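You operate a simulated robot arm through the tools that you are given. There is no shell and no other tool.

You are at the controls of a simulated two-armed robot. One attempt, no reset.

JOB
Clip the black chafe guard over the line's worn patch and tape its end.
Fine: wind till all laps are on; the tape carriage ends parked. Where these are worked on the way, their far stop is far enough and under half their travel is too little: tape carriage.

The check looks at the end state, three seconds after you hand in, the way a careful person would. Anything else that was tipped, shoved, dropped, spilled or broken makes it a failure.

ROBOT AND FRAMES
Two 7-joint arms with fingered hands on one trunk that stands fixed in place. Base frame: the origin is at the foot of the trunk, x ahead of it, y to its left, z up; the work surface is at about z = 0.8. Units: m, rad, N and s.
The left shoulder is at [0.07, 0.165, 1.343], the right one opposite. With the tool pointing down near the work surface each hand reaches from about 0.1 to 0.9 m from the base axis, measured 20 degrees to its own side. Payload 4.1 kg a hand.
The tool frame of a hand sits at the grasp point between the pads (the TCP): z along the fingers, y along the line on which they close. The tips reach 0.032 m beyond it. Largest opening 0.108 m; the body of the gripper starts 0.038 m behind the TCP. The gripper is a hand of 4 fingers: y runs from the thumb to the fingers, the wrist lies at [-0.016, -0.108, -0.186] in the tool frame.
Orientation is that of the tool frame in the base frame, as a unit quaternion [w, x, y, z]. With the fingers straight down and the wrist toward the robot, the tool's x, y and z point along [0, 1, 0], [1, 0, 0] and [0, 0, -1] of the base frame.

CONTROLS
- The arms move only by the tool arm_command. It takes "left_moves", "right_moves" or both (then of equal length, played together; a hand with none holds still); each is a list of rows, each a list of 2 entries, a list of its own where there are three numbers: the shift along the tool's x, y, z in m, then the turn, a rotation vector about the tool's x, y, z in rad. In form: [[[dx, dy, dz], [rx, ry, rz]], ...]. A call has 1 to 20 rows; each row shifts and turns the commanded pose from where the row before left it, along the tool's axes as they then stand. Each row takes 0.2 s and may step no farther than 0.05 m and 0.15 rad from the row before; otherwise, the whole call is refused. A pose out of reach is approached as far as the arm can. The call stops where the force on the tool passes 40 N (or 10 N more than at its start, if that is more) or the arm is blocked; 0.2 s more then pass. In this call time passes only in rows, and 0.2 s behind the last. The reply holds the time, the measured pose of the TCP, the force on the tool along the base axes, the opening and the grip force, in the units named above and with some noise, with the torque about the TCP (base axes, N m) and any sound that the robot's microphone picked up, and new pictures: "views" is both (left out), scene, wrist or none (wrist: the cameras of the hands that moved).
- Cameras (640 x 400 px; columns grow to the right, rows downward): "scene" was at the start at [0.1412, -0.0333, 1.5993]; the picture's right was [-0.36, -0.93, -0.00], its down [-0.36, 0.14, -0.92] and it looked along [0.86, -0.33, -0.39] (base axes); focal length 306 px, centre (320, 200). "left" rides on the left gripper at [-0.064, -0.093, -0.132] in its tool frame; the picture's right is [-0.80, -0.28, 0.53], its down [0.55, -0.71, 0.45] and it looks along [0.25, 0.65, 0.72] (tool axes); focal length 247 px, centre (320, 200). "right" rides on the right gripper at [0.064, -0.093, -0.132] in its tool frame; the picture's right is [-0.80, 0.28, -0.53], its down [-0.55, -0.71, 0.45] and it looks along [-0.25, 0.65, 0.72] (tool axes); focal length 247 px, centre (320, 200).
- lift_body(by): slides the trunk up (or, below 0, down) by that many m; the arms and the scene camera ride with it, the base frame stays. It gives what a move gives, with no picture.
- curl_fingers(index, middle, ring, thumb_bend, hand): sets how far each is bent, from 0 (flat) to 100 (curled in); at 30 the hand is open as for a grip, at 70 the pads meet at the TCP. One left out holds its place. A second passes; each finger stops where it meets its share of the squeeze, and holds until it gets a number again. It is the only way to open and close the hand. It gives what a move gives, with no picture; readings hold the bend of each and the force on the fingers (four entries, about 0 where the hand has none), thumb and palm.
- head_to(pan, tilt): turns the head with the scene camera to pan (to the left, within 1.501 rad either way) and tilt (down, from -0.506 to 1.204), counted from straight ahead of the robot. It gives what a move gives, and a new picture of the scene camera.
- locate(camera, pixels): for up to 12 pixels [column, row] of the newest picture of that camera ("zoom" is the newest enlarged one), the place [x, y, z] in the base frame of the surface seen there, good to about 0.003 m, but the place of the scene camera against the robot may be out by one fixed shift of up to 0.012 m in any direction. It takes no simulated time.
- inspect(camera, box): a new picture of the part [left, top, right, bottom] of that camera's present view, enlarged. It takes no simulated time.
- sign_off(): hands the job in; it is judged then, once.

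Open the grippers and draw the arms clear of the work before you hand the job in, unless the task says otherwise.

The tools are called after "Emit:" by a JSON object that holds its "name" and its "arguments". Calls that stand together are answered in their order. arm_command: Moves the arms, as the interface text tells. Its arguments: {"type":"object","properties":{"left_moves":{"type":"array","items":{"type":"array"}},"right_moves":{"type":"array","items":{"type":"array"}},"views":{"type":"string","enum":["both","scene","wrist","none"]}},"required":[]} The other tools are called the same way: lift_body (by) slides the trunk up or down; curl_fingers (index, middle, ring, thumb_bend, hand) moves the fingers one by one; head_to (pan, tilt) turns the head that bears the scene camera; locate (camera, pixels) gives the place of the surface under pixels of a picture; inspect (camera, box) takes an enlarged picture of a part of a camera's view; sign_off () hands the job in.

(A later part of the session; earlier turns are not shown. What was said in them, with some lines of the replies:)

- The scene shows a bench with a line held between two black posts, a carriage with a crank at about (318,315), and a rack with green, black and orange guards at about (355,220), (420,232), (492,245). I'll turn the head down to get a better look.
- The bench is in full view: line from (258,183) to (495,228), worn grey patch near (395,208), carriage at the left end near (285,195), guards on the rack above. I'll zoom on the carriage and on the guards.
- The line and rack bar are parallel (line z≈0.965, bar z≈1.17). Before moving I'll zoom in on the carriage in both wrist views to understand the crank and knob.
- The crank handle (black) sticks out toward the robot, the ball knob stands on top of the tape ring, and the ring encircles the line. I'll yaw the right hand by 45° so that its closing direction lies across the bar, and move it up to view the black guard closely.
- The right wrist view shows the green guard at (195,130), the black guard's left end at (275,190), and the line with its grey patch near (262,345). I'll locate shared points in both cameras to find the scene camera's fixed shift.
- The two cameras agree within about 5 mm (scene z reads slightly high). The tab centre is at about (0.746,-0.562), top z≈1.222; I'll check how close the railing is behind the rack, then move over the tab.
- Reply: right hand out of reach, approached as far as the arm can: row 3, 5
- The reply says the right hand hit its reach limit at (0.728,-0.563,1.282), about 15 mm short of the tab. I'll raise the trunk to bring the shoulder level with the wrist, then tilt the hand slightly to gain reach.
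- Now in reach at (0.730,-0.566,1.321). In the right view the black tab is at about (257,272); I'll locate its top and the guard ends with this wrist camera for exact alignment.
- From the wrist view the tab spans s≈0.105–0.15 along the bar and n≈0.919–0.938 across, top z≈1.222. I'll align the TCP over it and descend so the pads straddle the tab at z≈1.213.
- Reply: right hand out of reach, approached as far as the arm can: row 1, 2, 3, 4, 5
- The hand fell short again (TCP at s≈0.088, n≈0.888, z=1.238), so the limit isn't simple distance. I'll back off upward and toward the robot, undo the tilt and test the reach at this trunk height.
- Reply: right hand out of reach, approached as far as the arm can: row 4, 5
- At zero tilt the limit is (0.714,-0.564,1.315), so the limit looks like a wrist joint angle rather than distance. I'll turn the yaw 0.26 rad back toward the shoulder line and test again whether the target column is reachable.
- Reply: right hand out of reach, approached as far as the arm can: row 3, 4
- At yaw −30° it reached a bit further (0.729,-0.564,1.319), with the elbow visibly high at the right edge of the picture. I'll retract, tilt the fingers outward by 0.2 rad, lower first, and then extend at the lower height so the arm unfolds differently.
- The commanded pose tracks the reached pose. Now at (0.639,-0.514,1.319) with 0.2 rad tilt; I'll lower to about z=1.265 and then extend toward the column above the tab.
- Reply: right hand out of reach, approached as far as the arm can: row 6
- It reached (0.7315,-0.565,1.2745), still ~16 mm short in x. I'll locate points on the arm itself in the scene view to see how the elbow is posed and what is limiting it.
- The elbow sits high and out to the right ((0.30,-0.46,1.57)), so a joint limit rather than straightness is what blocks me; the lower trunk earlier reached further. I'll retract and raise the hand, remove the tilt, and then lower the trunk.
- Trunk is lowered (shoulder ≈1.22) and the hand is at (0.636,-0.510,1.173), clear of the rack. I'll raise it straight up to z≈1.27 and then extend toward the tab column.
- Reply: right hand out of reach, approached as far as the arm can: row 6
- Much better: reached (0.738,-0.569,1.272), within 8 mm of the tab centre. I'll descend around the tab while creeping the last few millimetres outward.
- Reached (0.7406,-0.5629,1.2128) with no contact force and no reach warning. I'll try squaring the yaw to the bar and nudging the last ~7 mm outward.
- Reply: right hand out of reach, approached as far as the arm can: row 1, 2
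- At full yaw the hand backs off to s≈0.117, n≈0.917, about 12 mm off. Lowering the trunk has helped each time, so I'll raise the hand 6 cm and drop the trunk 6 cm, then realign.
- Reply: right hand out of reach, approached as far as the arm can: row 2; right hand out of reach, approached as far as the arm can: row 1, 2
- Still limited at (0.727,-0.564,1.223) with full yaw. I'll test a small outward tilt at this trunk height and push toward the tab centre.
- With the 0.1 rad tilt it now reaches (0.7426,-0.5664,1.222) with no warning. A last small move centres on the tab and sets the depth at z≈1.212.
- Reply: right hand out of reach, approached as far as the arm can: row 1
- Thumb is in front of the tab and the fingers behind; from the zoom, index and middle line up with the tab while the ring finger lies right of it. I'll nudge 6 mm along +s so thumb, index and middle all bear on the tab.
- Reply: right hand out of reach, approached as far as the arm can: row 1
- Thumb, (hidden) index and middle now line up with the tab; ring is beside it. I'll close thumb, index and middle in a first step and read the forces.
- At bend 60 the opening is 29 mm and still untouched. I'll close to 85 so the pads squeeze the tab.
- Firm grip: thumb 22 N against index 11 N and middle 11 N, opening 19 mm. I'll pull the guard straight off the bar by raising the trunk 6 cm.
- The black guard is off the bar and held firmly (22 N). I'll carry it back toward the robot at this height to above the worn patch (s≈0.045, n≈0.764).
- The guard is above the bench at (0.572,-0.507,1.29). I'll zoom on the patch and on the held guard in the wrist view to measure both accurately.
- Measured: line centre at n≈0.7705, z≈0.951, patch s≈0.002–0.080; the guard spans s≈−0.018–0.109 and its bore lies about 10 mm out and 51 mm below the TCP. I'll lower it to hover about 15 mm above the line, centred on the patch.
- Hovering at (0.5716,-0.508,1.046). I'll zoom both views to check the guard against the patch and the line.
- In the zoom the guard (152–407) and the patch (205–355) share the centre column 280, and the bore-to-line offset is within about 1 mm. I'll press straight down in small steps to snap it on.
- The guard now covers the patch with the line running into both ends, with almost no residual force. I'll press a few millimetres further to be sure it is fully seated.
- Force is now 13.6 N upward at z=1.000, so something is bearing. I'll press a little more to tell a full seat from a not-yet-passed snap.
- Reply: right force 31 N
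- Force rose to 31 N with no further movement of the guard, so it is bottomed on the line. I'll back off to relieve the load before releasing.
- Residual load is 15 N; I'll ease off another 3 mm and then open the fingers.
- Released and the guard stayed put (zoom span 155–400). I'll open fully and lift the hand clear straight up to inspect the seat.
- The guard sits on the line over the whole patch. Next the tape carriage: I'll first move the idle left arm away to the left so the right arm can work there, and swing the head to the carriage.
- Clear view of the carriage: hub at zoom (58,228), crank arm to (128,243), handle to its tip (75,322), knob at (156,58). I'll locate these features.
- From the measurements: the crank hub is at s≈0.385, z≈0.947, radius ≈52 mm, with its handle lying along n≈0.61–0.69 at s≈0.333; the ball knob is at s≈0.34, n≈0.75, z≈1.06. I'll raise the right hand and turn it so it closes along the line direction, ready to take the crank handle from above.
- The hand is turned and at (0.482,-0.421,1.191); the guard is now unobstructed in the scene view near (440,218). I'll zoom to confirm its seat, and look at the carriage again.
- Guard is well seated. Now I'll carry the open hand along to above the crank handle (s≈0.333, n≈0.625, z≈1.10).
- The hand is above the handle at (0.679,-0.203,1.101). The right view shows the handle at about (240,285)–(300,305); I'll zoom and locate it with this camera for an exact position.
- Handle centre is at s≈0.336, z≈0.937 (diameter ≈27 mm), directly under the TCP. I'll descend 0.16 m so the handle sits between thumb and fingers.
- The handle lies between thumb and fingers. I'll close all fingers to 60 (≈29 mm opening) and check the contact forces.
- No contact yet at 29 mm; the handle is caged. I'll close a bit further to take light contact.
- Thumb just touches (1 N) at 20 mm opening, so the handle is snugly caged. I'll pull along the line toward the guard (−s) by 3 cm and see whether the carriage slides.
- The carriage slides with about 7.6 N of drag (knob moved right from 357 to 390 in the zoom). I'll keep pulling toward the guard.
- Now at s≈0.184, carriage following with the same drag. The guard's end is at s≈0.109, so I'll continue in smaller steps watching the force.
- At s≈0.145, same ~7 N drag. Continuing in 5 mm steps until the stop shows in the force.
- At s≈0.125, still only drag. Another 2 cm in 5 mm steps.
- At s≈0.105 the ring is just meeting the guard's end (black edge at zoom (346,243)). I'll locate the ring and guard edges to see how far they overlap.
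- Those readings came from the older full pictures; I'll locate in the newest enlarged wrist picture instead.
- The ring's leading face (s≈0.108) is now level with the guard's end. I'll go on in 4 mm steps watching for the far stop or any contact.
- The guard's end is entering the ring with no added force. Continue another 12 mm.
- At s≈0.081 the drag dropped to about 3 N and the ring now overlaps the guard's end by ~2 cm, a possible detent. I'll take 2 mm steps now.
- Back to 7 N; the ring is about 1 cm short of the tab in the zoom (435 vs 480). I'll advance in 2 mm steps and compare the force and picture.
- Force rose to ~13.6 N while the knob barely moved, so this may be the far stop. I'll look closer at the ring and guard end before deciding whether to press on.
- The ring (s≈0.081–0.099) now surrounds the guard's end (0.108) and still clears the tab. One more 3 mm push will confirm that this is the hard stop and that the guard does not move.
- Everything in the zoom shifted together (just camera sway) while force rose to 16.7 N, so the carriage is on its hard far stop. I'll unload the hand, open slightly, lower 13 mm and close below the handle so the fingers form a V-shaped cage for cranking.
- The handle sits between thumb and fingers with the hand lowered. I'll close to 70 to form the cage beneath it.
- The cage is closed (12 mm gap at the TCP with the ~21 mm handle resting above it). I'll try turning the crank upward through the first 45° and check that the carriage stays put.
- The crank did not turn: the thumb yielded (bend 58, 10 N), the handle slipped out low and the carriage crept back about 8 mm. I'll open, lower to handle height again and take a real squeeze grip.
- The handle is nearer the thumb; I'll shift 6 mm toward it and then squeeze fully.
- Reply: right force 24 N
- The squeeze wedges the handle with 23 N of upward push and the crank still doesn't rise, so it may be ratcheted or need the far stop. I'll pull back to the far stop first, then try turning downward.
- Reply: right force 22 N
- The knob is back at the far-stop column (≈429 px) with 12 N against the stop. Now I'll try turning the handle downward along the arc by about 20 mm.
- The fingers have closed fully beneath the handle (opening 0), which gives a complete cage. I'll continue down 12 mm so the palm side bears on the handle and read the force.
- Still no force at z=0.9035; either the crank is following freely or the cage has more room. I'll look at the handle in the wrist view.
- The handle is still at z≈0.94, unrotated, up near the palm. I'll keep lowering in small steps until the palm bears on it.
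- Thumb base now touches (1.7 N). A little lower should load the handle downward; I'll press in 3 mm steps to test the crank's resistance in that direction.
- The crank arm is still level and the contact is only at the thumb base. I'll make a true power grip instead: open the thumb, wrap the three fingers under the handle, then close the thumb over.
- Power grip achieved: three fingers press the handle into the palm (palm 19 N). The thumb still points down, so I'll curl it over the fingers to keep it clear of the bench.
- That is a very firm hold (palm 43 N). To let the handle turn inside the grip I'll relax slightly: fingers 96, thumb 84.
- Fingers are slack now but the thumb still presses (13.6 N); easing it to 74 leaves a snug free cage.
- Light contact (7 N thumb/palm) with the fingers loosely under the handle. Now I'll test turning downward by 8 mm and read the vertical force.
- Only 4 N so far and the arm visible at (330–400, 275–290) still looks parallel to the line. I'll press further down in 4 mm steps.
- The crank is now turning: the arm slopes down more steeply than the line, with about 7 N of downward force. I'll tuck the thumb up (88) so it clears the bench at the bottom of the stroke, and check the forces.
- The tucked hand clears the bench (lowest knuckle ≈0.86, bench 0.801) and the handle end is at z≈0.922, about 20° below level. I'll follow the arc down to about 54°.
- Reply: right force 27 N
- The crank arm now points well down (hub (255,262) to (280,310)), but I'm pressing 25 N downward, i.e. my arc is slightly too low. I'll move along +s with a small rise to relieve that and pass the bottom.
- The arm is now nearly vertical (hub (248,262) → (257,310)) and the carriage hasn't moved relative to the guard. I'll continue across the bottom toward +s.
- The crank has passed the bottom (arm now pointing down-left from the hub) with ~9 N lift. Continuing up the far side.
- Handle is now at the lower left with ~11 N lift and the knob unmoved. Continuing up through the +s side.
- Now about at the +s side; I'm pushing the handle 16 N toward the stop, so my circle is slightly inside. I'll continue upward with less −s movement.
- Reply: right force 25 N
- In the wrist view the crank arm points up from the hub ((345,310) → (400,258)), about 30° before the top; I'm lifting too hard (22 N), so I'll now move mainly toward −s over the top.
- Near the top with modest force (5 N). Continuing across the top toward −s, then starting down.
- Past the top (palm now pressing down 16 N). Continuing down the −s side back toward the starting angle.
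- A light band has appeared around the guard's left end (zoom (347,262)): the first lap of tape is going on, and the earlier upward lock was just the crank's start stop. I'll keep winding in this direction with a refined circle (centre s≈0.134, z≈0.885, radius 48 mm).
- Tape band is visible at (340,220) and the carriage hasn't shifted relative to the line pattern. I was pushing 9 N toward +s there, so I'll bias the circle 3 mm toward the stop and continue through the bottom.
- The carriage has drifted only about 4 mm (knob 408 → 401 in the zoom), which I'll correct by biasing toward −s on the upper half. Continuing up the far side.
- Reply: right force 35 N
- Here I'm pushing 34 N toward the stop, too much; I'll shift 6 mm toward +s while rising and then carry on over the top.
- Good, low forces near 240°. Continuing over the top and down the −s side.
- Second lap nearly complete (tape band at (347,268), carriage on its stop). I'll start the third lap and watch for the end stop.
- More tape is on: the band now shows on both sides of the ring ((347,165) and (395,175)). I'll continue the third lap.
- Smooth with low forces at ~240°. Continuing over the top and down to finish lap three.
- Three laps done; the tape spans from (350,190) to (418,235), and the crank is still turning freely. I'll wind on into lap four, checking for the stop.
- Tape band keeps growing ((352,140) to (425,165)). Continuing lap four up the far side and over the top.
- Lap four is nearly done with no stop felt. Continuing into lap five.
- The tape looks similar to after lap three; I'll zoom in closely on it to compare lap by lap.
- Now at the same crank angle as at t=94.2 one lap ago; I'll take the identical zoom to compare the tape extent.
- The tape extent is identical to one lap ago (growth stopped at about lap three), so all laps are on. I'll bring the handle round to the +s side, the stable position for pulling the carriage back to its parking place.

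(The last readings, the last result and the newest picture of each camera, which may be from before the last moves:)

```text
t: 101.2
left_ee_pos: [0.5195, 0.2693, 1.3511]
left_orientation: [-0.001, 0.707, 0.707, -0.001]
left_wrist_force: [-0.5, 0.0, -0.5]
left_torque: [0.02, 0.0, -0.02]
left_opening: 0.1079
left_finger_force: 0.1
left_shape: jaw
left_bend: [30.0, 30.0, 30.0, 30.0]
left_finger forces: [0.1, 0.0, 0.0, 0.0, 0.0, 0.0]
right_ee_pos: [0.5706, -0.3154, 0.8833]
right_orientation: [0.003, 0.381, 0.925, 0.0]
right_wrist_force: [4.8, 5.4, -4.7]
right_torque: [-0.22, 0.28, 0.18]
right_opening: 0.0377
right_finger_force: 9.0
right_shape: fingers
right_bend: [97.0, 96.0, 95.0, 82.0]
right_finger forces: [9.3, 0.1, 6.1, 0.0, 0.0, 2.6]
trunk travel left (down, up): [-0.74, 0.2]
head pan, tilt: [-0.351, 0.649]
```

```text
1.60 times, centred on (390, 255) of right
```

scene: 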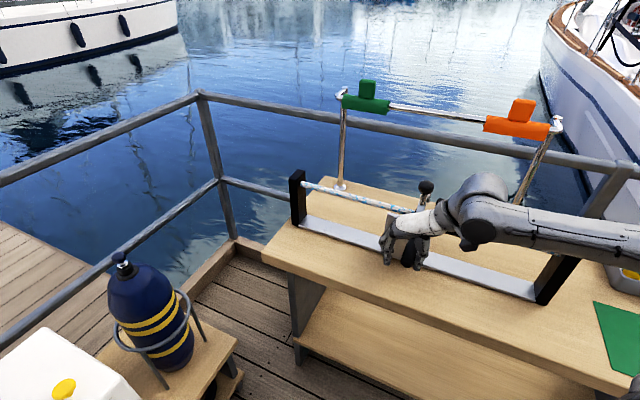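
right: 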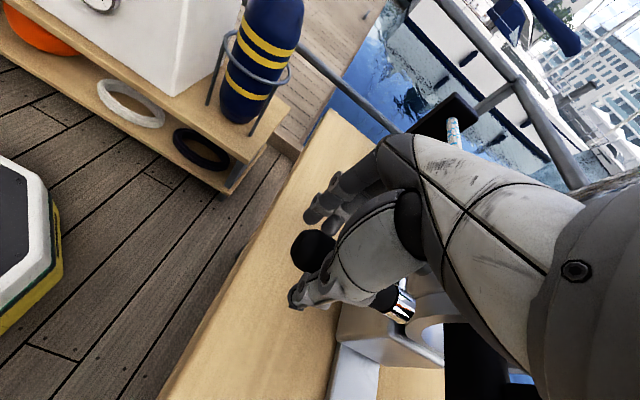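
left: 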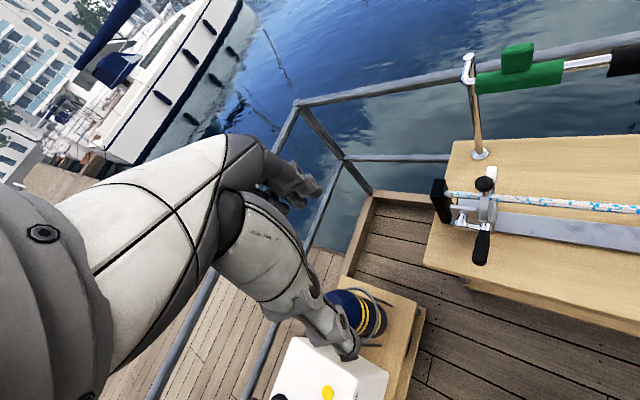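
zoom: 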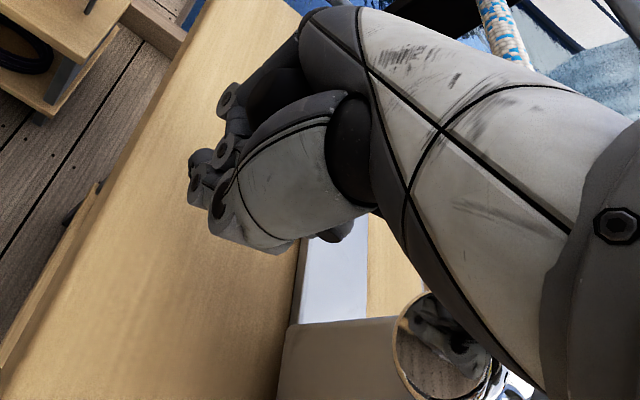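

The handle is on the +s side. I'll start pulling the carriage back toward its park position.

Emit:
{"name": "arm_command", "arguments": {"right_moves": [[[0, 0.008, -0.002], [0, 0, 0]], [[0, 0.012, 0], [0, 0, 0]], [[0, 0.015, 0], [0, 0, 0]], [[0, 0.02, 0], [0, 0, 0]]], "views": "both"}}

Emit:
{"name": "inspect", "arguments": {"camera": "scene", "box": [340, 160, 480, 262]}}

```text
t: 102.2
left_ee_pos: [0.5169, 0.266, 1.3527]
left_orientation: [-0.001, 0.707, 0.707, 0.0]
left_wrist_force: [-0.1, -0.2, 0.3]
left_torque: [-0.04, 0.01, -0.02]
left_opening: 0.108
left_finger_force: 0.1
left_shape: jaw
left_bend: [30.0, 30.0, 30.0, 30.0]
left_finger forces: [0.0, 0.0, 0.1, 0.0, 0.0, 0.0]
right_ee_pos: [0.607, -0.2787, 0.8862]
right_orientation: [0.003, 0.381, 0.924, 0.001]
right_wrist_force: [-4.6, -5.1, -1.0]
right_torque: [0.24, -0.22, 0.04]
right_opening: 0.038
right_finger_force: 9.7
right_shape: fingers
right_bend: [97.0, 96.0, 95.0, 82.0]
right_finger forces: [8.9, 0.4, 0.5, 0.1, 7.7, 1.3]
trunk travel left (down, up): [-0.74, 0.2]
head pan, tilt: [-0.351, 0.649]
```

scene: 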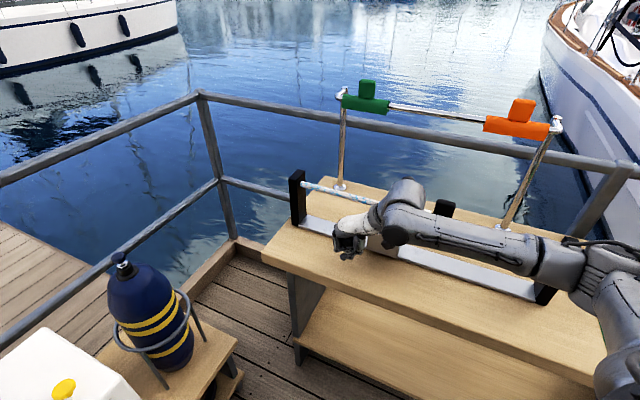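
right: 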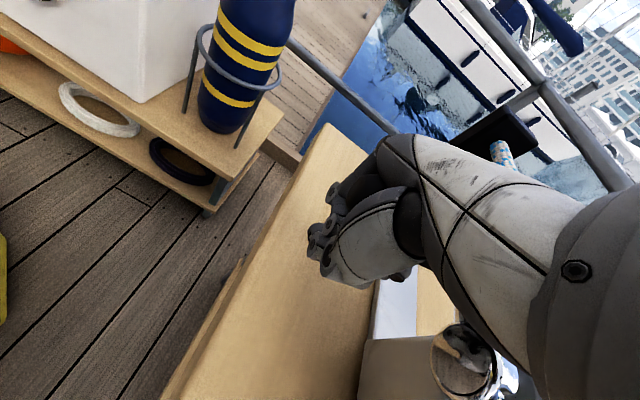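

```text
3.92 times, centred on (410, 211) of scene
```

zoom: 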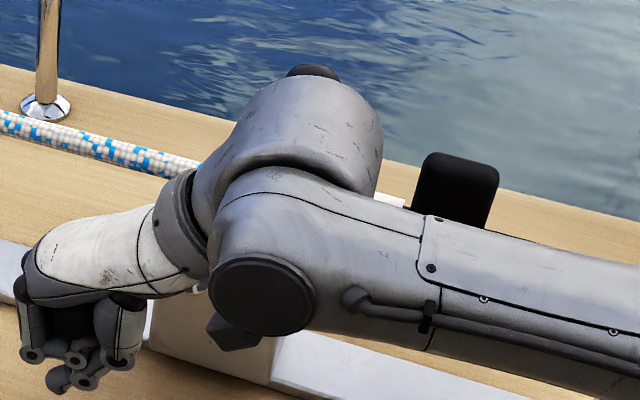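

The carriage follows with ~7 N. Continuing toward the park position in 2 cm steps.

Emit:
{"name": "arm_command", "arguments": {"right_moves": [[[0, 0.02, 0], [0, 0, 0]], [[0, 0.02, 0], [0, 0, 0]], [[0, 0.02, 0], [0, 0, 0]], [[0, 0.02, 0], [0, 0, 0]], [[0, 0.02, 0], [0, 0, 0]], [[0, 0.02, 0], [0, 0, 0]], [[0, 0.02, 0], [0, 0, 0]]], "views": "both"}}

Emit:
{"name": "inspect", "arguments": {"camera": "scene", "box": [270, 130, 470, 270]}}

```text
t: 103.8
left_ee_pos: [0.5188, 0.2684, 1.3527]
left_orientation: [0.0, 0.707, 0.707, 0.0]
left_wrist_force: [0.4, 0.2, 0.1]
left_torque: [-0.02, 0.04, -0.02]
left_opening: 0.1078
left_finger_force: 0.1
left_shape: jaw
left_bend: [30.0, 30.0, 30.0, 30.0]
left_finger forces: [0.1, 0.0, 0.0, 0.1, 0.1, 0.1]
right_ee_pos: [0.7067, -0.1786, 0.8863]
right_orientation: [0.003, 0.381, 0.924, 0.001]
right_wrist_force: [-2.5, -5.7, -1.4]
right_torque: [0.31, -0.19, 0.09]
right_opening: 0.0381
right_finger_force: 8.9
right_shape: fingers
right_bend: [97.0, 96.0, 95.0, 82.0]
right_finger forces: [8.1, 0.2, 0.3, 0.0, 7.9, 1.5]
trunk travel left (down, up): [-0.74, 0.2]
head pan, tilt: [-0.351, 0.649]
```

scene: 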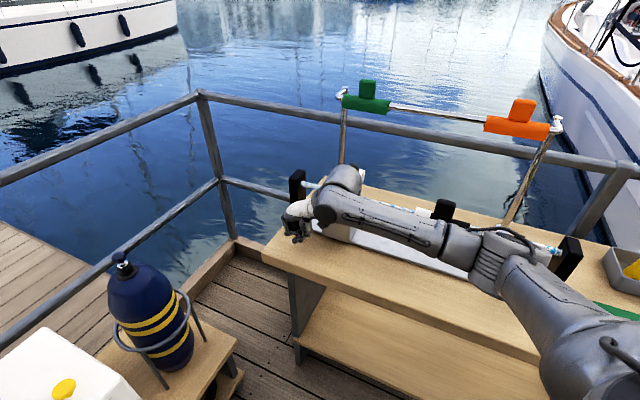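
right: 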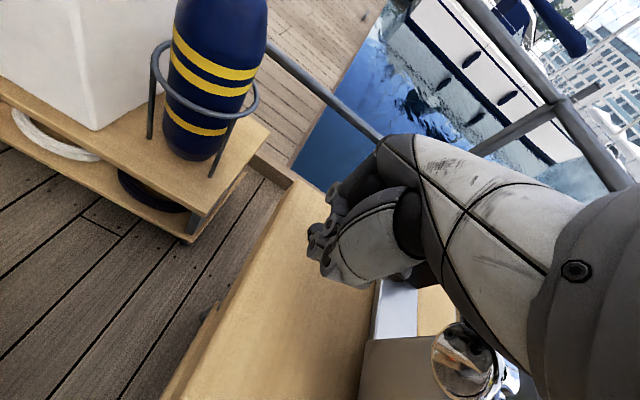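

```text
2.86 times, centred on (370, 200) of scene
```

zoom: 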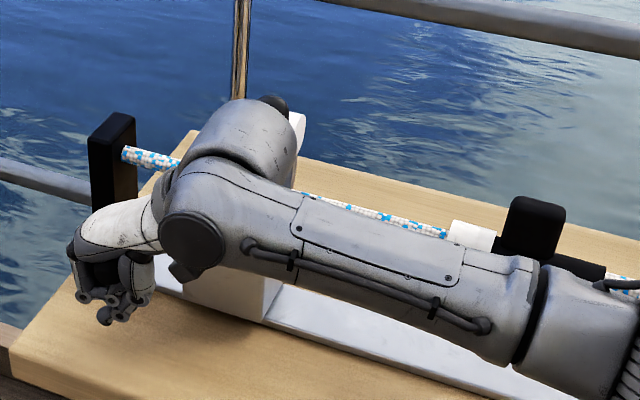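

The taped guard end is visible at zoom (470,235). The hand is at s≈0.373; about 6 cm remain to the park stop, so I'll continue with shorter steps.

Emit:
{"name": "arm_command", "arguments": {"right_moves": [[[0, 0.015, 0], [0, 0, 0]], [[0, 0.015, 0], [0, 0, 0]], [[0, 0.01, 0], [0, 0, 0]]], "views": "none"}}

Emit:
{"name": "inspect", "arguments": {"camera": "scene", "box": [270, 130, 470, 270]}}

```text
t: 104.6
left_ee_pos: [0.5174, 0.2663, 1.3526]
left_orientation: [0.0, 0.707, 0.707, 0.0]
left_wrist_force: [0.2, -0.5, -1.0]
left_torque: [0.01, 0.01, -0.01]
left_opening: 0.1077
left_finger_force: 0.0
left_shape: jaw
left_bend: [30.0, 30.0, 30.0, 30.0]
left_finger forces: [0.0, 0.1, 0.1, 0.0, 0.0, 0.0]
right_ee_pos: [0.7344, -0.1512, 0.8877]
right_orientation: [0.002, 0.381, 0.924, 0.002]
right_wrist_force: [-4.6, -4.3, -2.3]
right_torque: [0.23, -0.23, 0.02]
right_opening: 0.0378
right_finger_force: 9.2
right_shape: fingers
right_bend: [97.0, 96.0, 95.0, 82.0]
right_finger forces: [8.4, 0.5, 0.3, 0.0, 7.7, 1.3]
trunk travel left (down, up): [-0.74, 0.2]
head pan, tilt: [-0.351, 0.649]
```

```text
2.86 times, centred on (370, 200) of scene
```

zoom: 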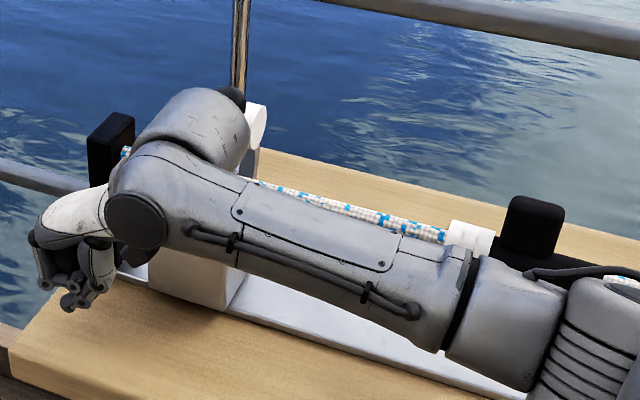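

Knob is at about 339 px; its parked column was ≈329 px. Continuing in 1 cm then 5 mm steps toward the end stop.

Emit:
{"name": "arm_command", "arguments": {"right_moves": [[[0, 0.01, 0], [0, 0, 0]], [[0, 0.006, 0], [0, 0, 0]]], "views": "none"}}

Emit:
{"name": "arm_command", "arguments": {"right_moves": [[[0, 0.005, 0], [0, 0, 0]], [[0, 0.004, 0], [0, 0, 0]]], "views": "none"}}

Emit:
{"name": "inspect", "arguments": {"camera": "scene", "box": [270, 130, 470, 270]}}

```text
t: 105.2
left_ee_pos: [0.5184, 0.2679, 1.3513]
left_orientation: [0.0, 0.707, 0.707, 0.0]
left_wrist_force: [-0.1, 0.4, -0.5]
left_torque: [0.03, -0.02, 0.02]
left_opening: 0.1078
left_finger_force: 0.0
left_shape: jaw
left_bend: [30.0, 30.0, 30.0, 30.0]
left_finger forces: [0.1, 0.1, 0.0, 0.1, 0.1, 0.0]
right_ee_pos: [0.7452, -0.1388, 0.8881]
right_orientation: [0.003, 0.382, 0.924, 0.001]
right_wrist_force: [0.4, -3.6, 0.3]
right_torque: [0.16, 0.03, 0.03]
right_opening: 0.0382
right_finger_force: 7.9
right_shape: fingers
right_bend: [97.0, 96.0, 95.0, 82.0]
right_finger forces: [7.0, 0.2, 0.1, 0.0, 5.9, 2.6]
trunk travel left (down, up): [-0.74, 0.2]
head pan, tilt: [-0.351, 0.649]
```

```text
t: 105.8
left_ee_pos: [0.5164, 0.2672, 1.3521]
left_orientation: [-0.001, 0.707, 0.707, 0.0]
left_wrist_force: [0.1, 0.7, 0.2]
left_torque: [0.05, -0.03, -0.01]
left_opening: 0.1076
left_finger_force: 0.0
left_shape: jaw
left_bend: [30.0, 30.0, 30.0, 30.0]
left_finger forces: [0.1, 0.0, 0.0, 0.0, 0.1, 0.1]
right_ee_pos: [0.7507, -0.135, 0.8876]
right_orientation: [0.003, 0.382, 0.924, 0.001]
right_wrist_force: [-3.6, -4.1, -2.4]
right_torque: [0.27, -0.21, 0.04]
right_opening: 0.038
right_finger_force: 9.3
right_shape: fingers
right_bend: [97.0, 96.0, 95.0, 82.0]
right_finger forces: [8.1, 0.3, 0.3, 0.0, 7.5, 1.6]
trunk travel left (down, up): [-0.74, 0.2]
head pan, tilt: [-0.351, 0.649]
```

```text
2.86 times, centred on (370, 200) of scene
```

zoom: 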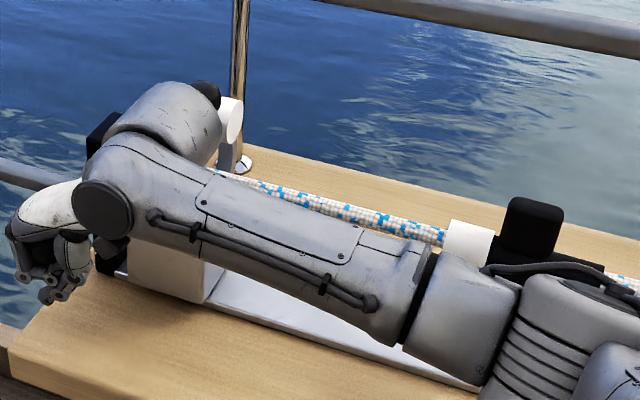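

Knob now at ≈330 px, nearly parked. A few more small steps until the park stop is felt.

Emit:
{"name": "arm_command", "arguments": {"right_moves": [[[0, 0.003, 0], [0, 0, 0]], [[0, 0.003, 0], [0, 0, 0]]], "views": "none"}}

Emit:
{"name": "arm_command", "arguments": {"right_moves": [[[0, 0.003, 0], [0, 0, 0]], [[0, 0.003, 0], [0, 0, 0]]], "views": "none"}}

Emit:
{"name": "inspect", "arguments": {"camera": "scene", "box": [270, 130, 470, 270]}}

```text
t: 106.4
left_ee_pos: [0.513, 0.2633, 1.3547]
left_orientation: [0.0, 0.707, 0.707, 0.003]
left_wrist_force: [-0.1, 0.2, 0.6]
left_torque: [-0.02, -0.04, -0.03]
left_opening: 0.108
left_finger_force: 0.0
left_shape: jaw
left_bend: [30.0, 30.0, 30.0, 30.0]
left_finger forces: [0.0, 0.1, 0.0, 0.0, 0.0, 0.0]
right_ee_pos: [0.7509, -0.1343, 0.8883]
right_orientation: [0.003, 0.382, 0.924, 0.0]
right_wrist_force: [-27.9, -21.6, -6.6]
right_torque: [1.19, -1.48, 0.2]
right_opening: 0.0376
right_finger_force: 22.9
right_shape: fingers
right_bend: [97.0, 96.0, 95.0, 83.0]
right_finger forces: [11.5, 1.2, 2.1, 0.0, 30.3, 0.1]
trunk travel left (down, up): [-0.74, 0.2]
head pan, tilt: [-0.351, 0.649]
```

```text
t: 106.8
left_ee_pos: [0.5124, 0.2656, 1.3548]
left_orientation: [0.0, 0.706, 0.708, 0.002]
left_wrist_force: [0.6, -0.1, -0.5]
left_torque: [0.01, 0.05, -0.02]
left_opening: 0.1075
left_finger_force: 0.0
left_shape: jaw
left_bend: [30.0, 30.0, 30.0, 30.0]
left_finger forces: [0.1, 0.1, 0.1, 0.0, 0.1, 0.0]
right_ee_pos: [0.752, -0.1347, 0.8847]
right_orientation: [0.002, 0.383, 0.924, -0.003]
right_wrist_force: [-31.4, -25.7, -0.5]
right_torque: [1.42, -1.59, 0.33]
right_opening: 0.0377
right_finger_force: 23.9
right_shape: fingers
right_bend: [97.0, 96.0, 95.0, 83.0]
right_finger forces: [6.3, 0.5, 1.1, 0.0, 39.0, 0.2]
trunk travel left (down, up): [-0.74, 0.2]
head pan, tilt: [-0.351, 0.649]
stopped in row 1 (right hand): the force on the tool passed its limit at 48 N (the readings are from after the stop); the commanded pose is now the measured one
```

```text
2.86 times, centred on (370, 200) of scene
```

zoom: 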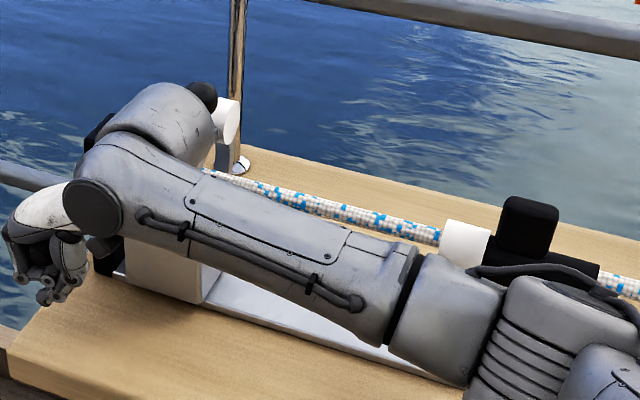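

The force jumped to 40 N against the end stop, so the carriage is parked. I'll ease back 5 mm to unload and then open the hand.

Emit:
{"name": "arm_command", "arguments": {"right_moves": [[[0, -0.003, 0], [0, 0, 0]], [[0, -0.003, 0], [0, 0, 0]]], "views": "none"}}

Emit:
{"name": "curl_fingers", "arguments": {"hand": "right", "thumb_bend": 55}}

Emit:
{"name": "inspect", "arguments": {"camera": "right", "box": [230, 130, 550, 380]}}

```text
t: 107.4
left_ee_pos: [0.5156, 0.2657, 1.3532]
left_orientation: [0.0, 0.707, 0.707, 0.001]
left_wrist_force: [0.5, 0.9, 0.9]
left_torque: [0.0, 0.0, -0.05]
left_opening: 0.1074
left_finger_force: 0.1
left_shape: jaw
left_bend: [30.0, 30.0, 30.0, 30.0]
left_finger forces: [0.0, 0.0, 0.0, 0.0, 0.0, 0.0]
right_ee_pos: [0.7517, -0.1341, 0.8869]
right_orientation: [0.003, 0.382, 0.924, -0.001]
right_wrist_force: [-12.1, -13.3, -2.6]
right_torque: [0.73, -0.59, 0.16]
right_opening: 0.0375
right_finger_force: 13.9
right_shape: fingers
right_bend: [97.0, 96.0, 95.0, 83.0]
right_finger forces: [7.1, 0.7, 0.9, 0.0, 18.6, 0.2]
trunk travel left (down, up): [-0.74, 0.2]
head pan, tilt: [-0.351, 0.649]
```

```text
t: 108.4
left_ee_pos: [0.517, 0.2689, 1.3519]
left_orientation: [0.001, 0.706, 0.708, 0.001]
left_wrist_force: [0.1, -0.6, 0.2]
left_torque: [0.03, -0.01, 0.02]
left_opening: 0.1076
left_finger_force: 0.1
left_shape: jaw
left_bend: [30.0, 30.0, 30.0, 30.0]
left_finger forces: [0.0, 0.0, 0.1, 0.1, 0.0, 0.0]
right_ee_pos: [0.7531, -0.1334, 0.8857]
right_orientation: [0.002, 0.381, 0.925, 0.0]
right_wrist_force: [0.0, -2.0, -0.7]
right_torque: [0.16, 0.03, 0.03]
right_opening: 0.049
right_finger_force: 1.5
right_shape: fingers
right_bend: [96.0, 96.0, 95.0, 55.0]
right_finger forces: [0.4, 0.6, 1.0, 0.0, 1.7, 0.1]
trunk travel left (down, up): [-0.74, 0.2]
head pan, tilt: [-0.351, 0.649]
```

```text
1.60 times, centred on (390, 255) of right
```

zoom: 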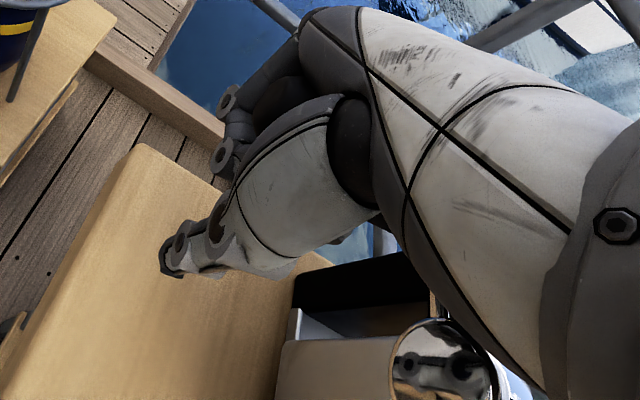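

Unloaded. Now I'll open all fingers fully.

Emit:
{"name": "curl_fingers", "arguments": {"hand": "right", "index": 30, "middle": 30, "ring": 30, "thumb_bend": 30}}

Emit:
{"name": "inspect", "arguments": {"camera": "right", "box": [230, 130, 550, 380]}}

Emit:
{"name": "inspect", "arguments": {"camera": "scene", "box": [260, 130, 420, 270]}}

```text
t: 109.4
left_ee_pos: [0.5178, 0.2695, 1.3509]
left_orientation: [0.0, 0.707, 0.707, 0.0]
left_wrist_force: [0.0, 0.9, -0.5]
left_torque: [-0.02, 0.03, 0.02]
left_opening: 0.108
left_finger_force: 0.1
left_shape: jaw
left_bend: [30.0, 30.0, 30.0, 30.0]
left_finger forces: [0.0, 0.0, 0.0, 0.0, 0.0, 0.0]
right_ee_pos: [0.7525, -0.1335, 0.8838]
right_orientation: [0.002, 0.382, 0.924, -0.002]
right_wrist_force: [-0.4, -0.5, 0.2]
right_torque: [0.0, 0.01, 0.0]
right_opening: 0.1082
right_finger_force: 0.0
right_shape: fingers
right_bend: [30.0, 30.0, 30.0, 30.0]
right_finger forces: [0.0, 0.0, 0.0, 0.1, 0.0, 0.1]
trunk travel left (down, up): [-0.74, 0.2]
head pan, tilt: [-0.351, 0.649]
```

```text
1.60 times, centred on (390, 255) of right
```

zoom: 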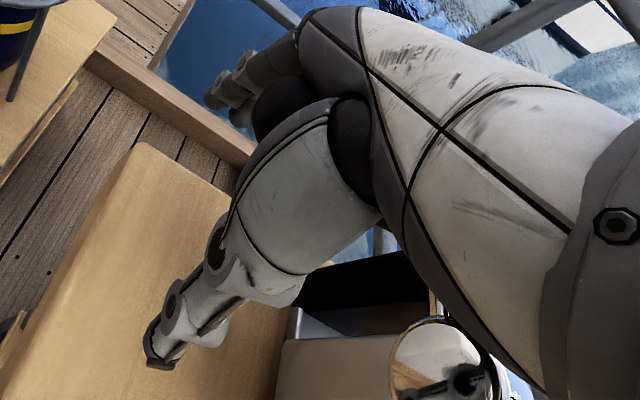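

```text
2.86 times, centred on (340, 200) of scene
```

zoom: 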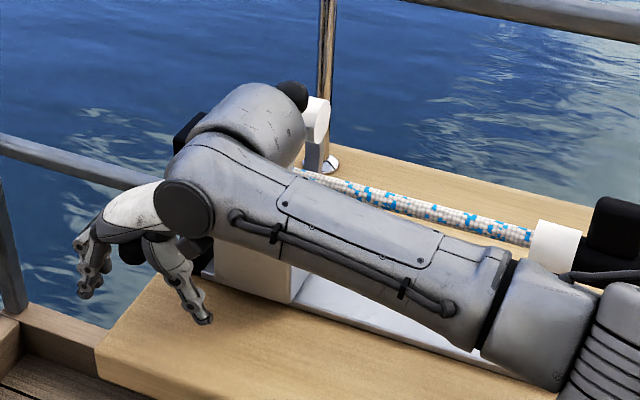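

The hand is open around the handle. I'll lift straight up clear of it.

Emit:
{"name": "arm_command", "arguments": {"right_moves": [[[0, 0, -0.03], [0, 0, 0]], [[0, 0, -0.04], [0, 0, 0]], [[0, 0, -0.045], [0, 0, 0]], [[0, 0, -0.045], [0, 0, 0]], [[0, 0, -0.045], [0, 0, 0]]], "views": "both"}}

Emit:
{"name": "inspect", "arguments": {"camera": "scene", "box": [260, 130, 420, 270]}}

```text
t: 110.6
left_ee_pos: [0.5169, 0.27, 1.3519]
left_orientation: [0.0, 0.706, 0.708, 0.0]
left_wrist_force: [0.3, -0.7, 0.0]
left_torque: [0.0, 0.0, 0.02]
left_opening: 0.1076
left_finger_force: 0.1
left_shape: jaw
left_bend: [30.0, 30.0, 30.0, 30.0]
left_finger forces: [0.0, 0.1, 0.1, 0.0, 0.0, 0.0]
right_ee_pos: [0.7507, -0.1306, 1.0923]
right_orientation: [0.001, 0.382, 0.924, -0.001]
right_wrist_force: [0.2, 0.7, 0.1]
right_torque: [0.01, -0.01, -0.06]
right_opening: 0.108
right_finger_force: 0.1
right_shape: fingers
right_bend: [30.0, 30.0, 30.0, 30.0]
right_finger forces: [0.0, 0.1, 0.1, 0.1, 0.0, 0.0]
trunk travel left (down, up): [-0.74, 0.2]
head pan, tilt: [-0.351, 0.649]
```

scene: 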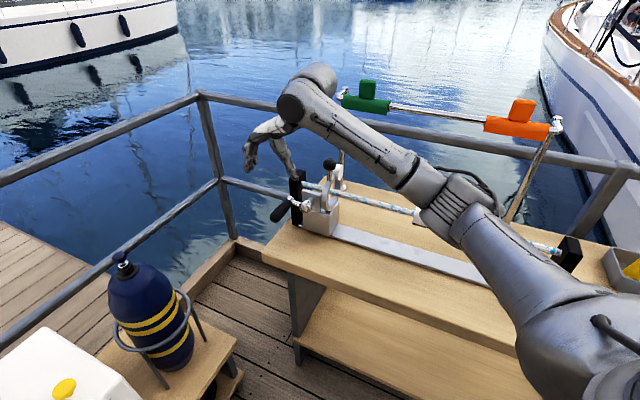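
right: 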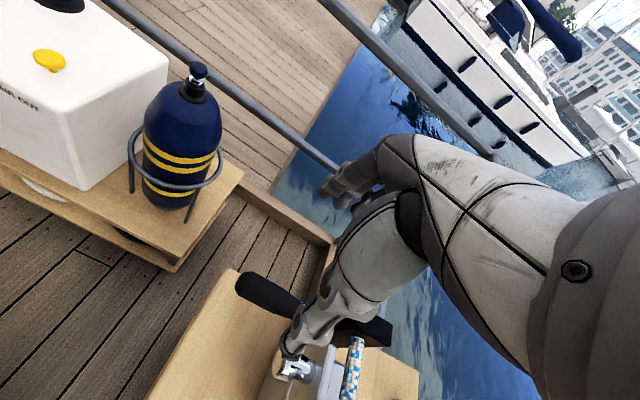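

```text
2.86 times, centred on (340, 200) of scene
```

zoom: 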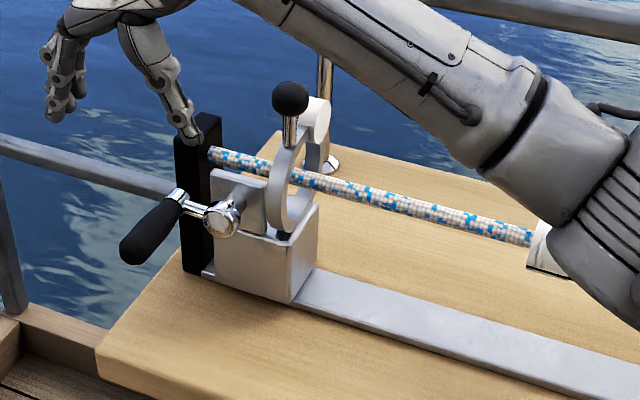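

The carriage is parked against the left post (knob at 329.5,164 px, exactly its starting pixel). I'll draw the right arm up and back toward the robot, clear of the work.

Emit:
{"name": "arm_command", "arguments": {"right_moves": [[[0, 0, -0.045], [0, 0, 0]], [[0, 0, -0.045], [0, 0, 0]], [[0.045, -0.01, 0], [0, 0, 0]], [[0.045, -0.01, 0], [0, 0, 0]], [[0.045, -0.02, 0], [0, 0, 0]], [[0.045, -0.02, 0], [0, 0, 0]], [[0.03, -0.035, 0], [0, 0, 0]], [[0.03, -0.035, 0], [0, 0, 0]], [[0.02, -0.04, 0], [0, 0, 0]]], "views": "both"}}

```text
t: 112.6
left_ee_pos: [0.5189, 0.2735, 1.3503]
left_orientation: [-0.001, 0.707, 0.707, -0.001]
left_wrist_force: [1.4, 0.7, -0.6]
left_torque: [-0.02, 0.0, 0.0]
left_opening: 0.1078
left_finger_force: 0.1
left_shape: jaw
left_bend: [30.0, 30.0, 30.0, 30.0]
left_finger forces: [0.1, 0.1, 0.0, 0.0, 0.0, 0.0]
right_ee_pos: [0.4668, -0.0621, 1.1816]
right_orientation: [0.002, 0.382, 0.924, -0.004]
right_wrist_force: [0.1, -0.2, -0.3]
right_torque: [-0.02, 0.02, 0.01]
right_opening: 0.1089
right_finger_force: 0.0
right_shape: fingers
right_bend: [30.0, 30.0, 30.0, 30.0]
right_finger forces: [0.1, 0.0, 0.1, 0.0, 0.0, 0.0]
right hand out of reach, approached as far as the arm can: row 9
trunk travel left (down, up): [-0.74, 0.2]
head pan, tilt: [-0.351, 0.649]
```

scene: 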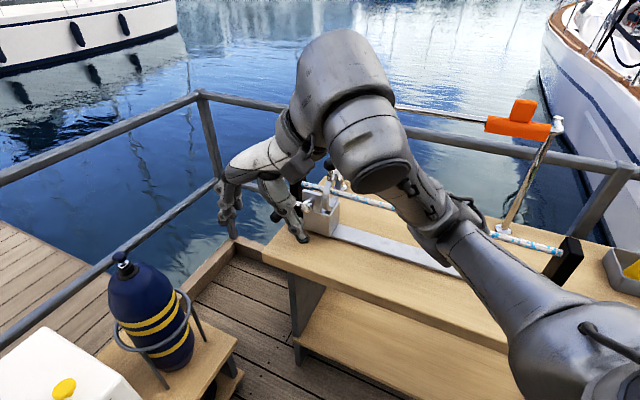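
right: 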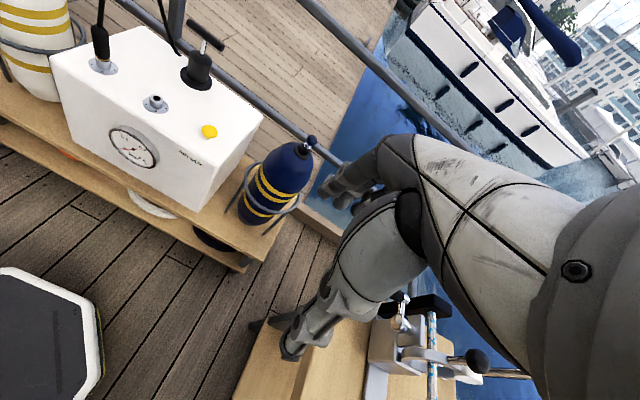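

The right arm has reached a joint-limited pose near the front, so I'll rotate the hand back and raise it, then move it to its own side so that the work is unobstructed.

Emit:
{"name": "arm_command", "arguments": {"right_moves": [[[0, 0, -0.03], [0, 0, 0.131]], [[0, 0, -0.03], [0, 0, 0.131]], [[0, 0, -0.03], [0, 0, 0.131]], [[0, 0, -0.03], [0, 0, 0.131]], [[0, 0, -0.03], [0, 0, 0.131]], [[0, 0, -0.03], [0, 0, 0.13]], [[-0.045, -0.01, 0], [0, 0, 0]], [[-0.045, -0.01, 0], [0, 0, 0]], [[-0.045, -0.01, 0], [0, 0, 0]], [[-0.045, -0.01, 0], [0, 0, 0]], [[-0.045, 0, 0], [0, 0, 0]], [[-0.045, 0, 0], [0, 0, 0]], [[-0.045, 0, 0], [0, 0, 0]], [[-0.045, 0, 0], [0, 0, 0]]], "views": "both"}}

Emit:
{"name": "head_to", "arguments": {"pan": -0.5, "tilt": 0.6}}

```text
t: 115.6
left_ee_pos: [0.5151, 0.2692, 1.3529]
left_orientation: [0.001, 0.707, 0.708, 0.001]
left_wrist_force: [-0.8, 0.0, 0.1]
left_torque: [0.01, -0.03, 0.01]
left_opening: 0.1074
left_finger_force: 0.0
left_shape: jaw
left_bend: [30.0, 30.0, 30.0, 30.0]
left_finger forces: [0.1, 0.1, 0.1, 0.0, 0.0, 0.0]
right_ee_pos: [0.4237, -0.4223, 1.3651]
right_orientation: [0.004, 0.706, 0.709, 0.0]
right_wrist_force: [-1.2, 0.7, 0.3]
right_torque: [0.02, -0.02, -0.02]
right_opening: 0.1086
right_finger_force: 0.0
right_shape: fingers
right_bend: [30.0, 30.0, 30.0, 30.0]
right_finger forces: [0.1, 0.1, 0.1, 0.0, 0.0, 0.1]
trunk travel left (down, up): [-0.74, 0.2]
head pan, tilt: [-0.351, 0.649]
```

scene: 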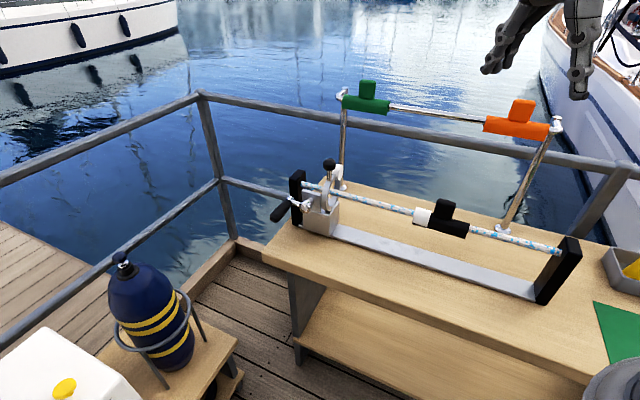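
right: 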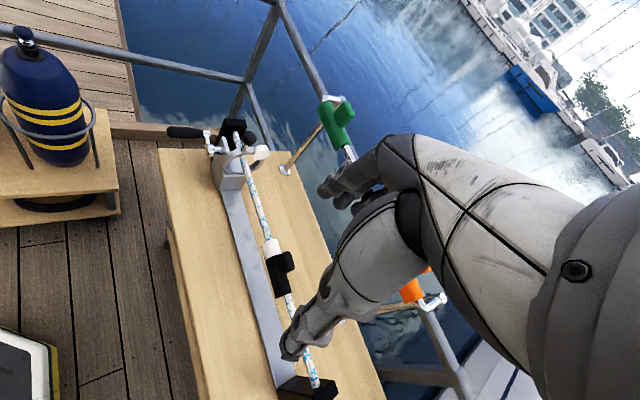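

```text
t: 116.3
left_ee_pos: [0.5176, 0.2697, 1.3516]
left_orientation: [0.0, 0.707, 0.707, 0.0]
left_wrist_force: [-0.9, 0.1, -0.4]
left_torque: [0.01, -0.04, 0.0]
left_opening: 0.1075
left_finger_force: 0.0
left_shape: jaw
left_bend: [30.0, 30.0, 30.0, 30.0]
left_finger forces: [0.0, 0.0, 0.0, 0.0, 0.0, 0.0]
right_ee_pos: [0.425, -0.4231, 1.3651]
right_orientation: [0.002, 0.707, 0.708, 0.0]
right_wrist_force: [0.0, -0.4, 0.5]
right_torque: [0.0, 0.0, 0.05]
right_opening: 0.1089
right_finger_force: 0.0
right_shape: fingers
right_bend: [30.0, 30.0, 30.0, 30.0]
right_finger forces: [0.0, 0.0, 0.1, 0.1, 0.1, 0.0]
trunk travel left (down, up): [-0.74, 0.2]
head pan, tilt: [-0.499, 0.6]
```

scene: 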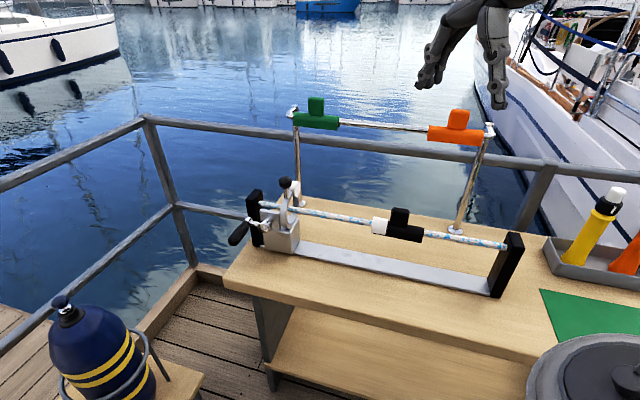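

Both arms are clear. I'll zoom on the guard with its tape, the parked carriage and the rack to check the end state.

Emit:
{"name": "inspect", "arguments": {"camera": "scene", "box": [350, 195, 450, 258]}}

Emit:
{"name": "inspect", "arguments": {"camera": "scene", "box": [220, 165, 340, 260]}}

Emit:
{"name": "inspect", "arguments": {"camera": "right", "box": [200, 120, 360, 400]}}

Emit:
{"name": "locate", "arguments": {"camera": "scene", "pixels": [[375, 227], [387, 230], [390, 230], [420, 238], [400, 212], [288, 183], [285, 235], [265, 225], [240, 232], [435, 234], [360, 222], [405, 233]]}}

```text
6.35 times, centred on (400, 226) of scene
```

zoom: 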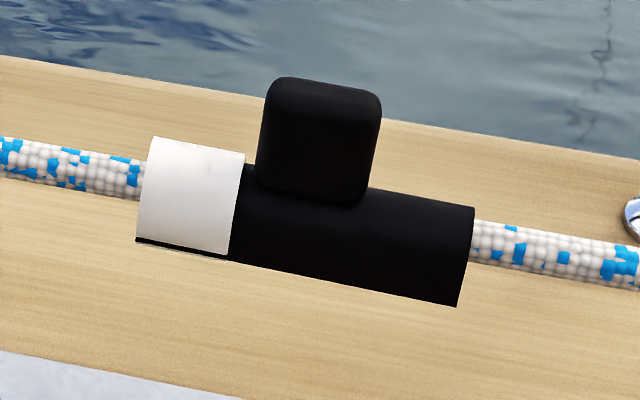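

```text
4.21 times, centred on (280, 212) of scene
```

zoom: 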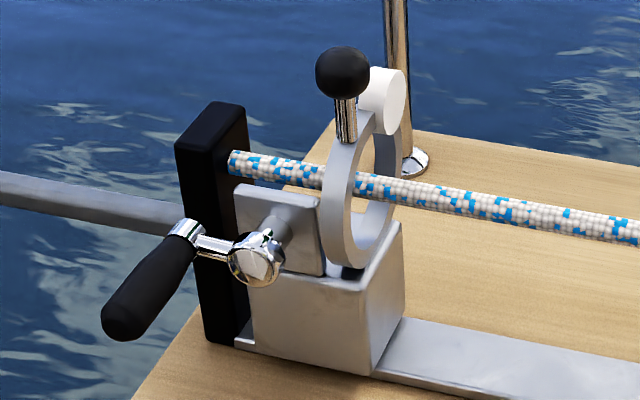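

```text
1.43 times, centred on (280, 260) of right
```

zoom: 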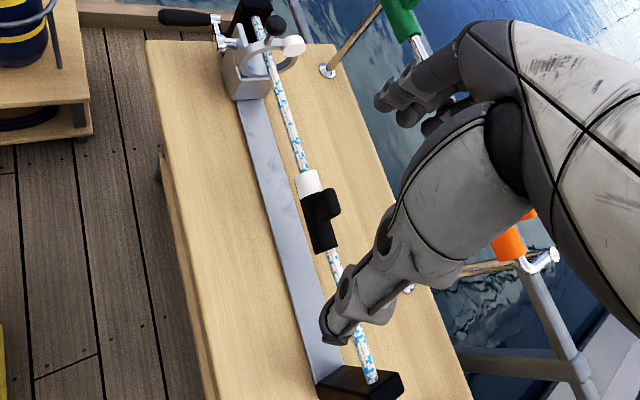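

```text
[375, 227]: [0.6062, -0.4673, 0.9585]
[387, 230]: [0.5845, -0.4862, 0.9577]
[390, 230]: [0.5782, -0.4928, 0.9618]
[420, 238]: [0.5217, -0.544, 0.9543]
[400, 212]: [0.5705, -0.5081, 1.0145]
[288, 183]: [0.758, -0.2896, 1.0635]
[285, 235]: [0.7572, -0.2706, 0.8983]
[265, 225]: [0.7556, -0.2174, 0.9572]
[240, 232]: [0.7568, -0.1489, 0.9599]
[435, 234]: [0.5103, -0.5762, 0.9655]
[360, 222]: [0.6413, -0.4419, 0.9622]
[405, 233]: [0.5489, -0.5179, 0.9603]
```

Guard spans s≈−0.018 to 0.107 over the patch (0.002–0.080), with a white tape sleeve on its end. For a last check that the carriage is exactly parked, I'll repeat the very zoom I took before moving it.

Emit:
{"name": "head_to", "arguments": {"pan": -0.351, "tilt": 0.649}}

Emit:
{"name": "inspect", "arguments": {"camera": "scene", "box": [280, 150, 380, 250]}}

```text
t: 117.0
left_ee_pos: [0.5175, 0.269, 1.3527]
left_orientation: [-0.001, 0.706, 0.708, 0.001]
left_wrist_force: [0.3, -0.1, 0.3]
left_torque: [-0.01, 0.0, 0.0]
left_opening: 0.108
left_finger_force: 0.0
left_shape: jaw
left_bend: [30.0, 30.0, 30.0, 30.0]
left_finger forces: [0.0, 0.1, 0.1, 0.0, 0.1, 0.1]
right_ee_pos: [0.4248, -0.4218, 1.365]
right_orientation: [0.001, 0.706, 0.708, -0.001]
right_wrist_force: [0.0, 0.2, -0.1]
right_torque: [0.01, -0.04, 0.03]
right_opening: 0.1087
right_finger_force: 0.1
right_shape: fingers
right_bend: [30.0, 30.0, 30.0, 30.0]
right_finger forces: [0.0, 0.1, 0.0, 0.0, 0.0, 0.0]
trunk travel left (down, up): [-0.74, 0.2]
head pan, tilt: [-0.351, 0.649]
```

scene: 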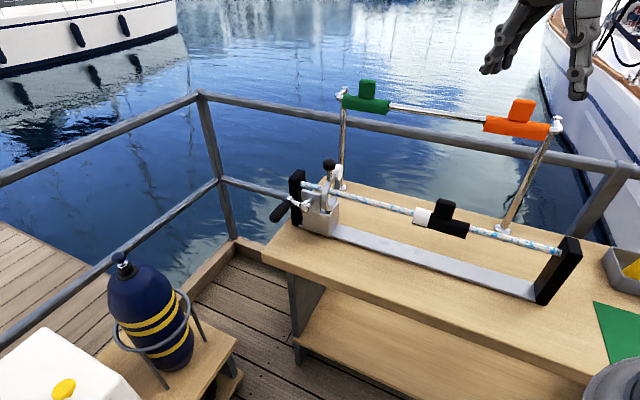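

```text
4.00 times, centred on (330, 200) of scene
```

zoom: 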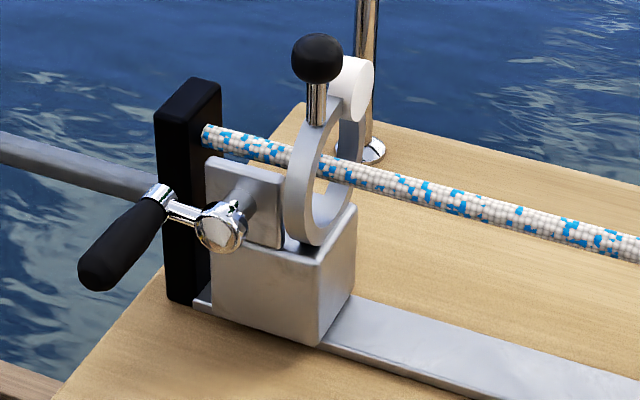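

The zoom matches the starting one (knob at (317,58), block against the post), so the carriage is parked. The black guard covers the patch with its end taped, the other guards are untouched, and both hands are open and clear, so I'm handing in.

Emit:
{"name": "sign_off", "arguments": {}}

```text
The job is handed in.
```

I clipped the black chafe guard over the worn patch, taped its end, parked the tape carriage and handed the job in. I don't have the result of the check.

- **Guard:** it reaches about 2 cm past the worn patch on each side. It was pressed on until it would go no further (31 N) and stayed put when released.
- **Tape:** I wound a little over four turns with the carriage at its far stop. The white band grew until about the third turn and then stopped. I took that to mean all laps are on, because the crank gave no end stop or sound.
- **Carriage:** it is back against its parking stop, and the final picture matches the one from before I moved it. The crank handle now points toward the left end of the line instead of along it toward the guard.
- **Surroundings:** I saw nothing else tipped, shoved or dropped. Both hands are open and clear of the work.
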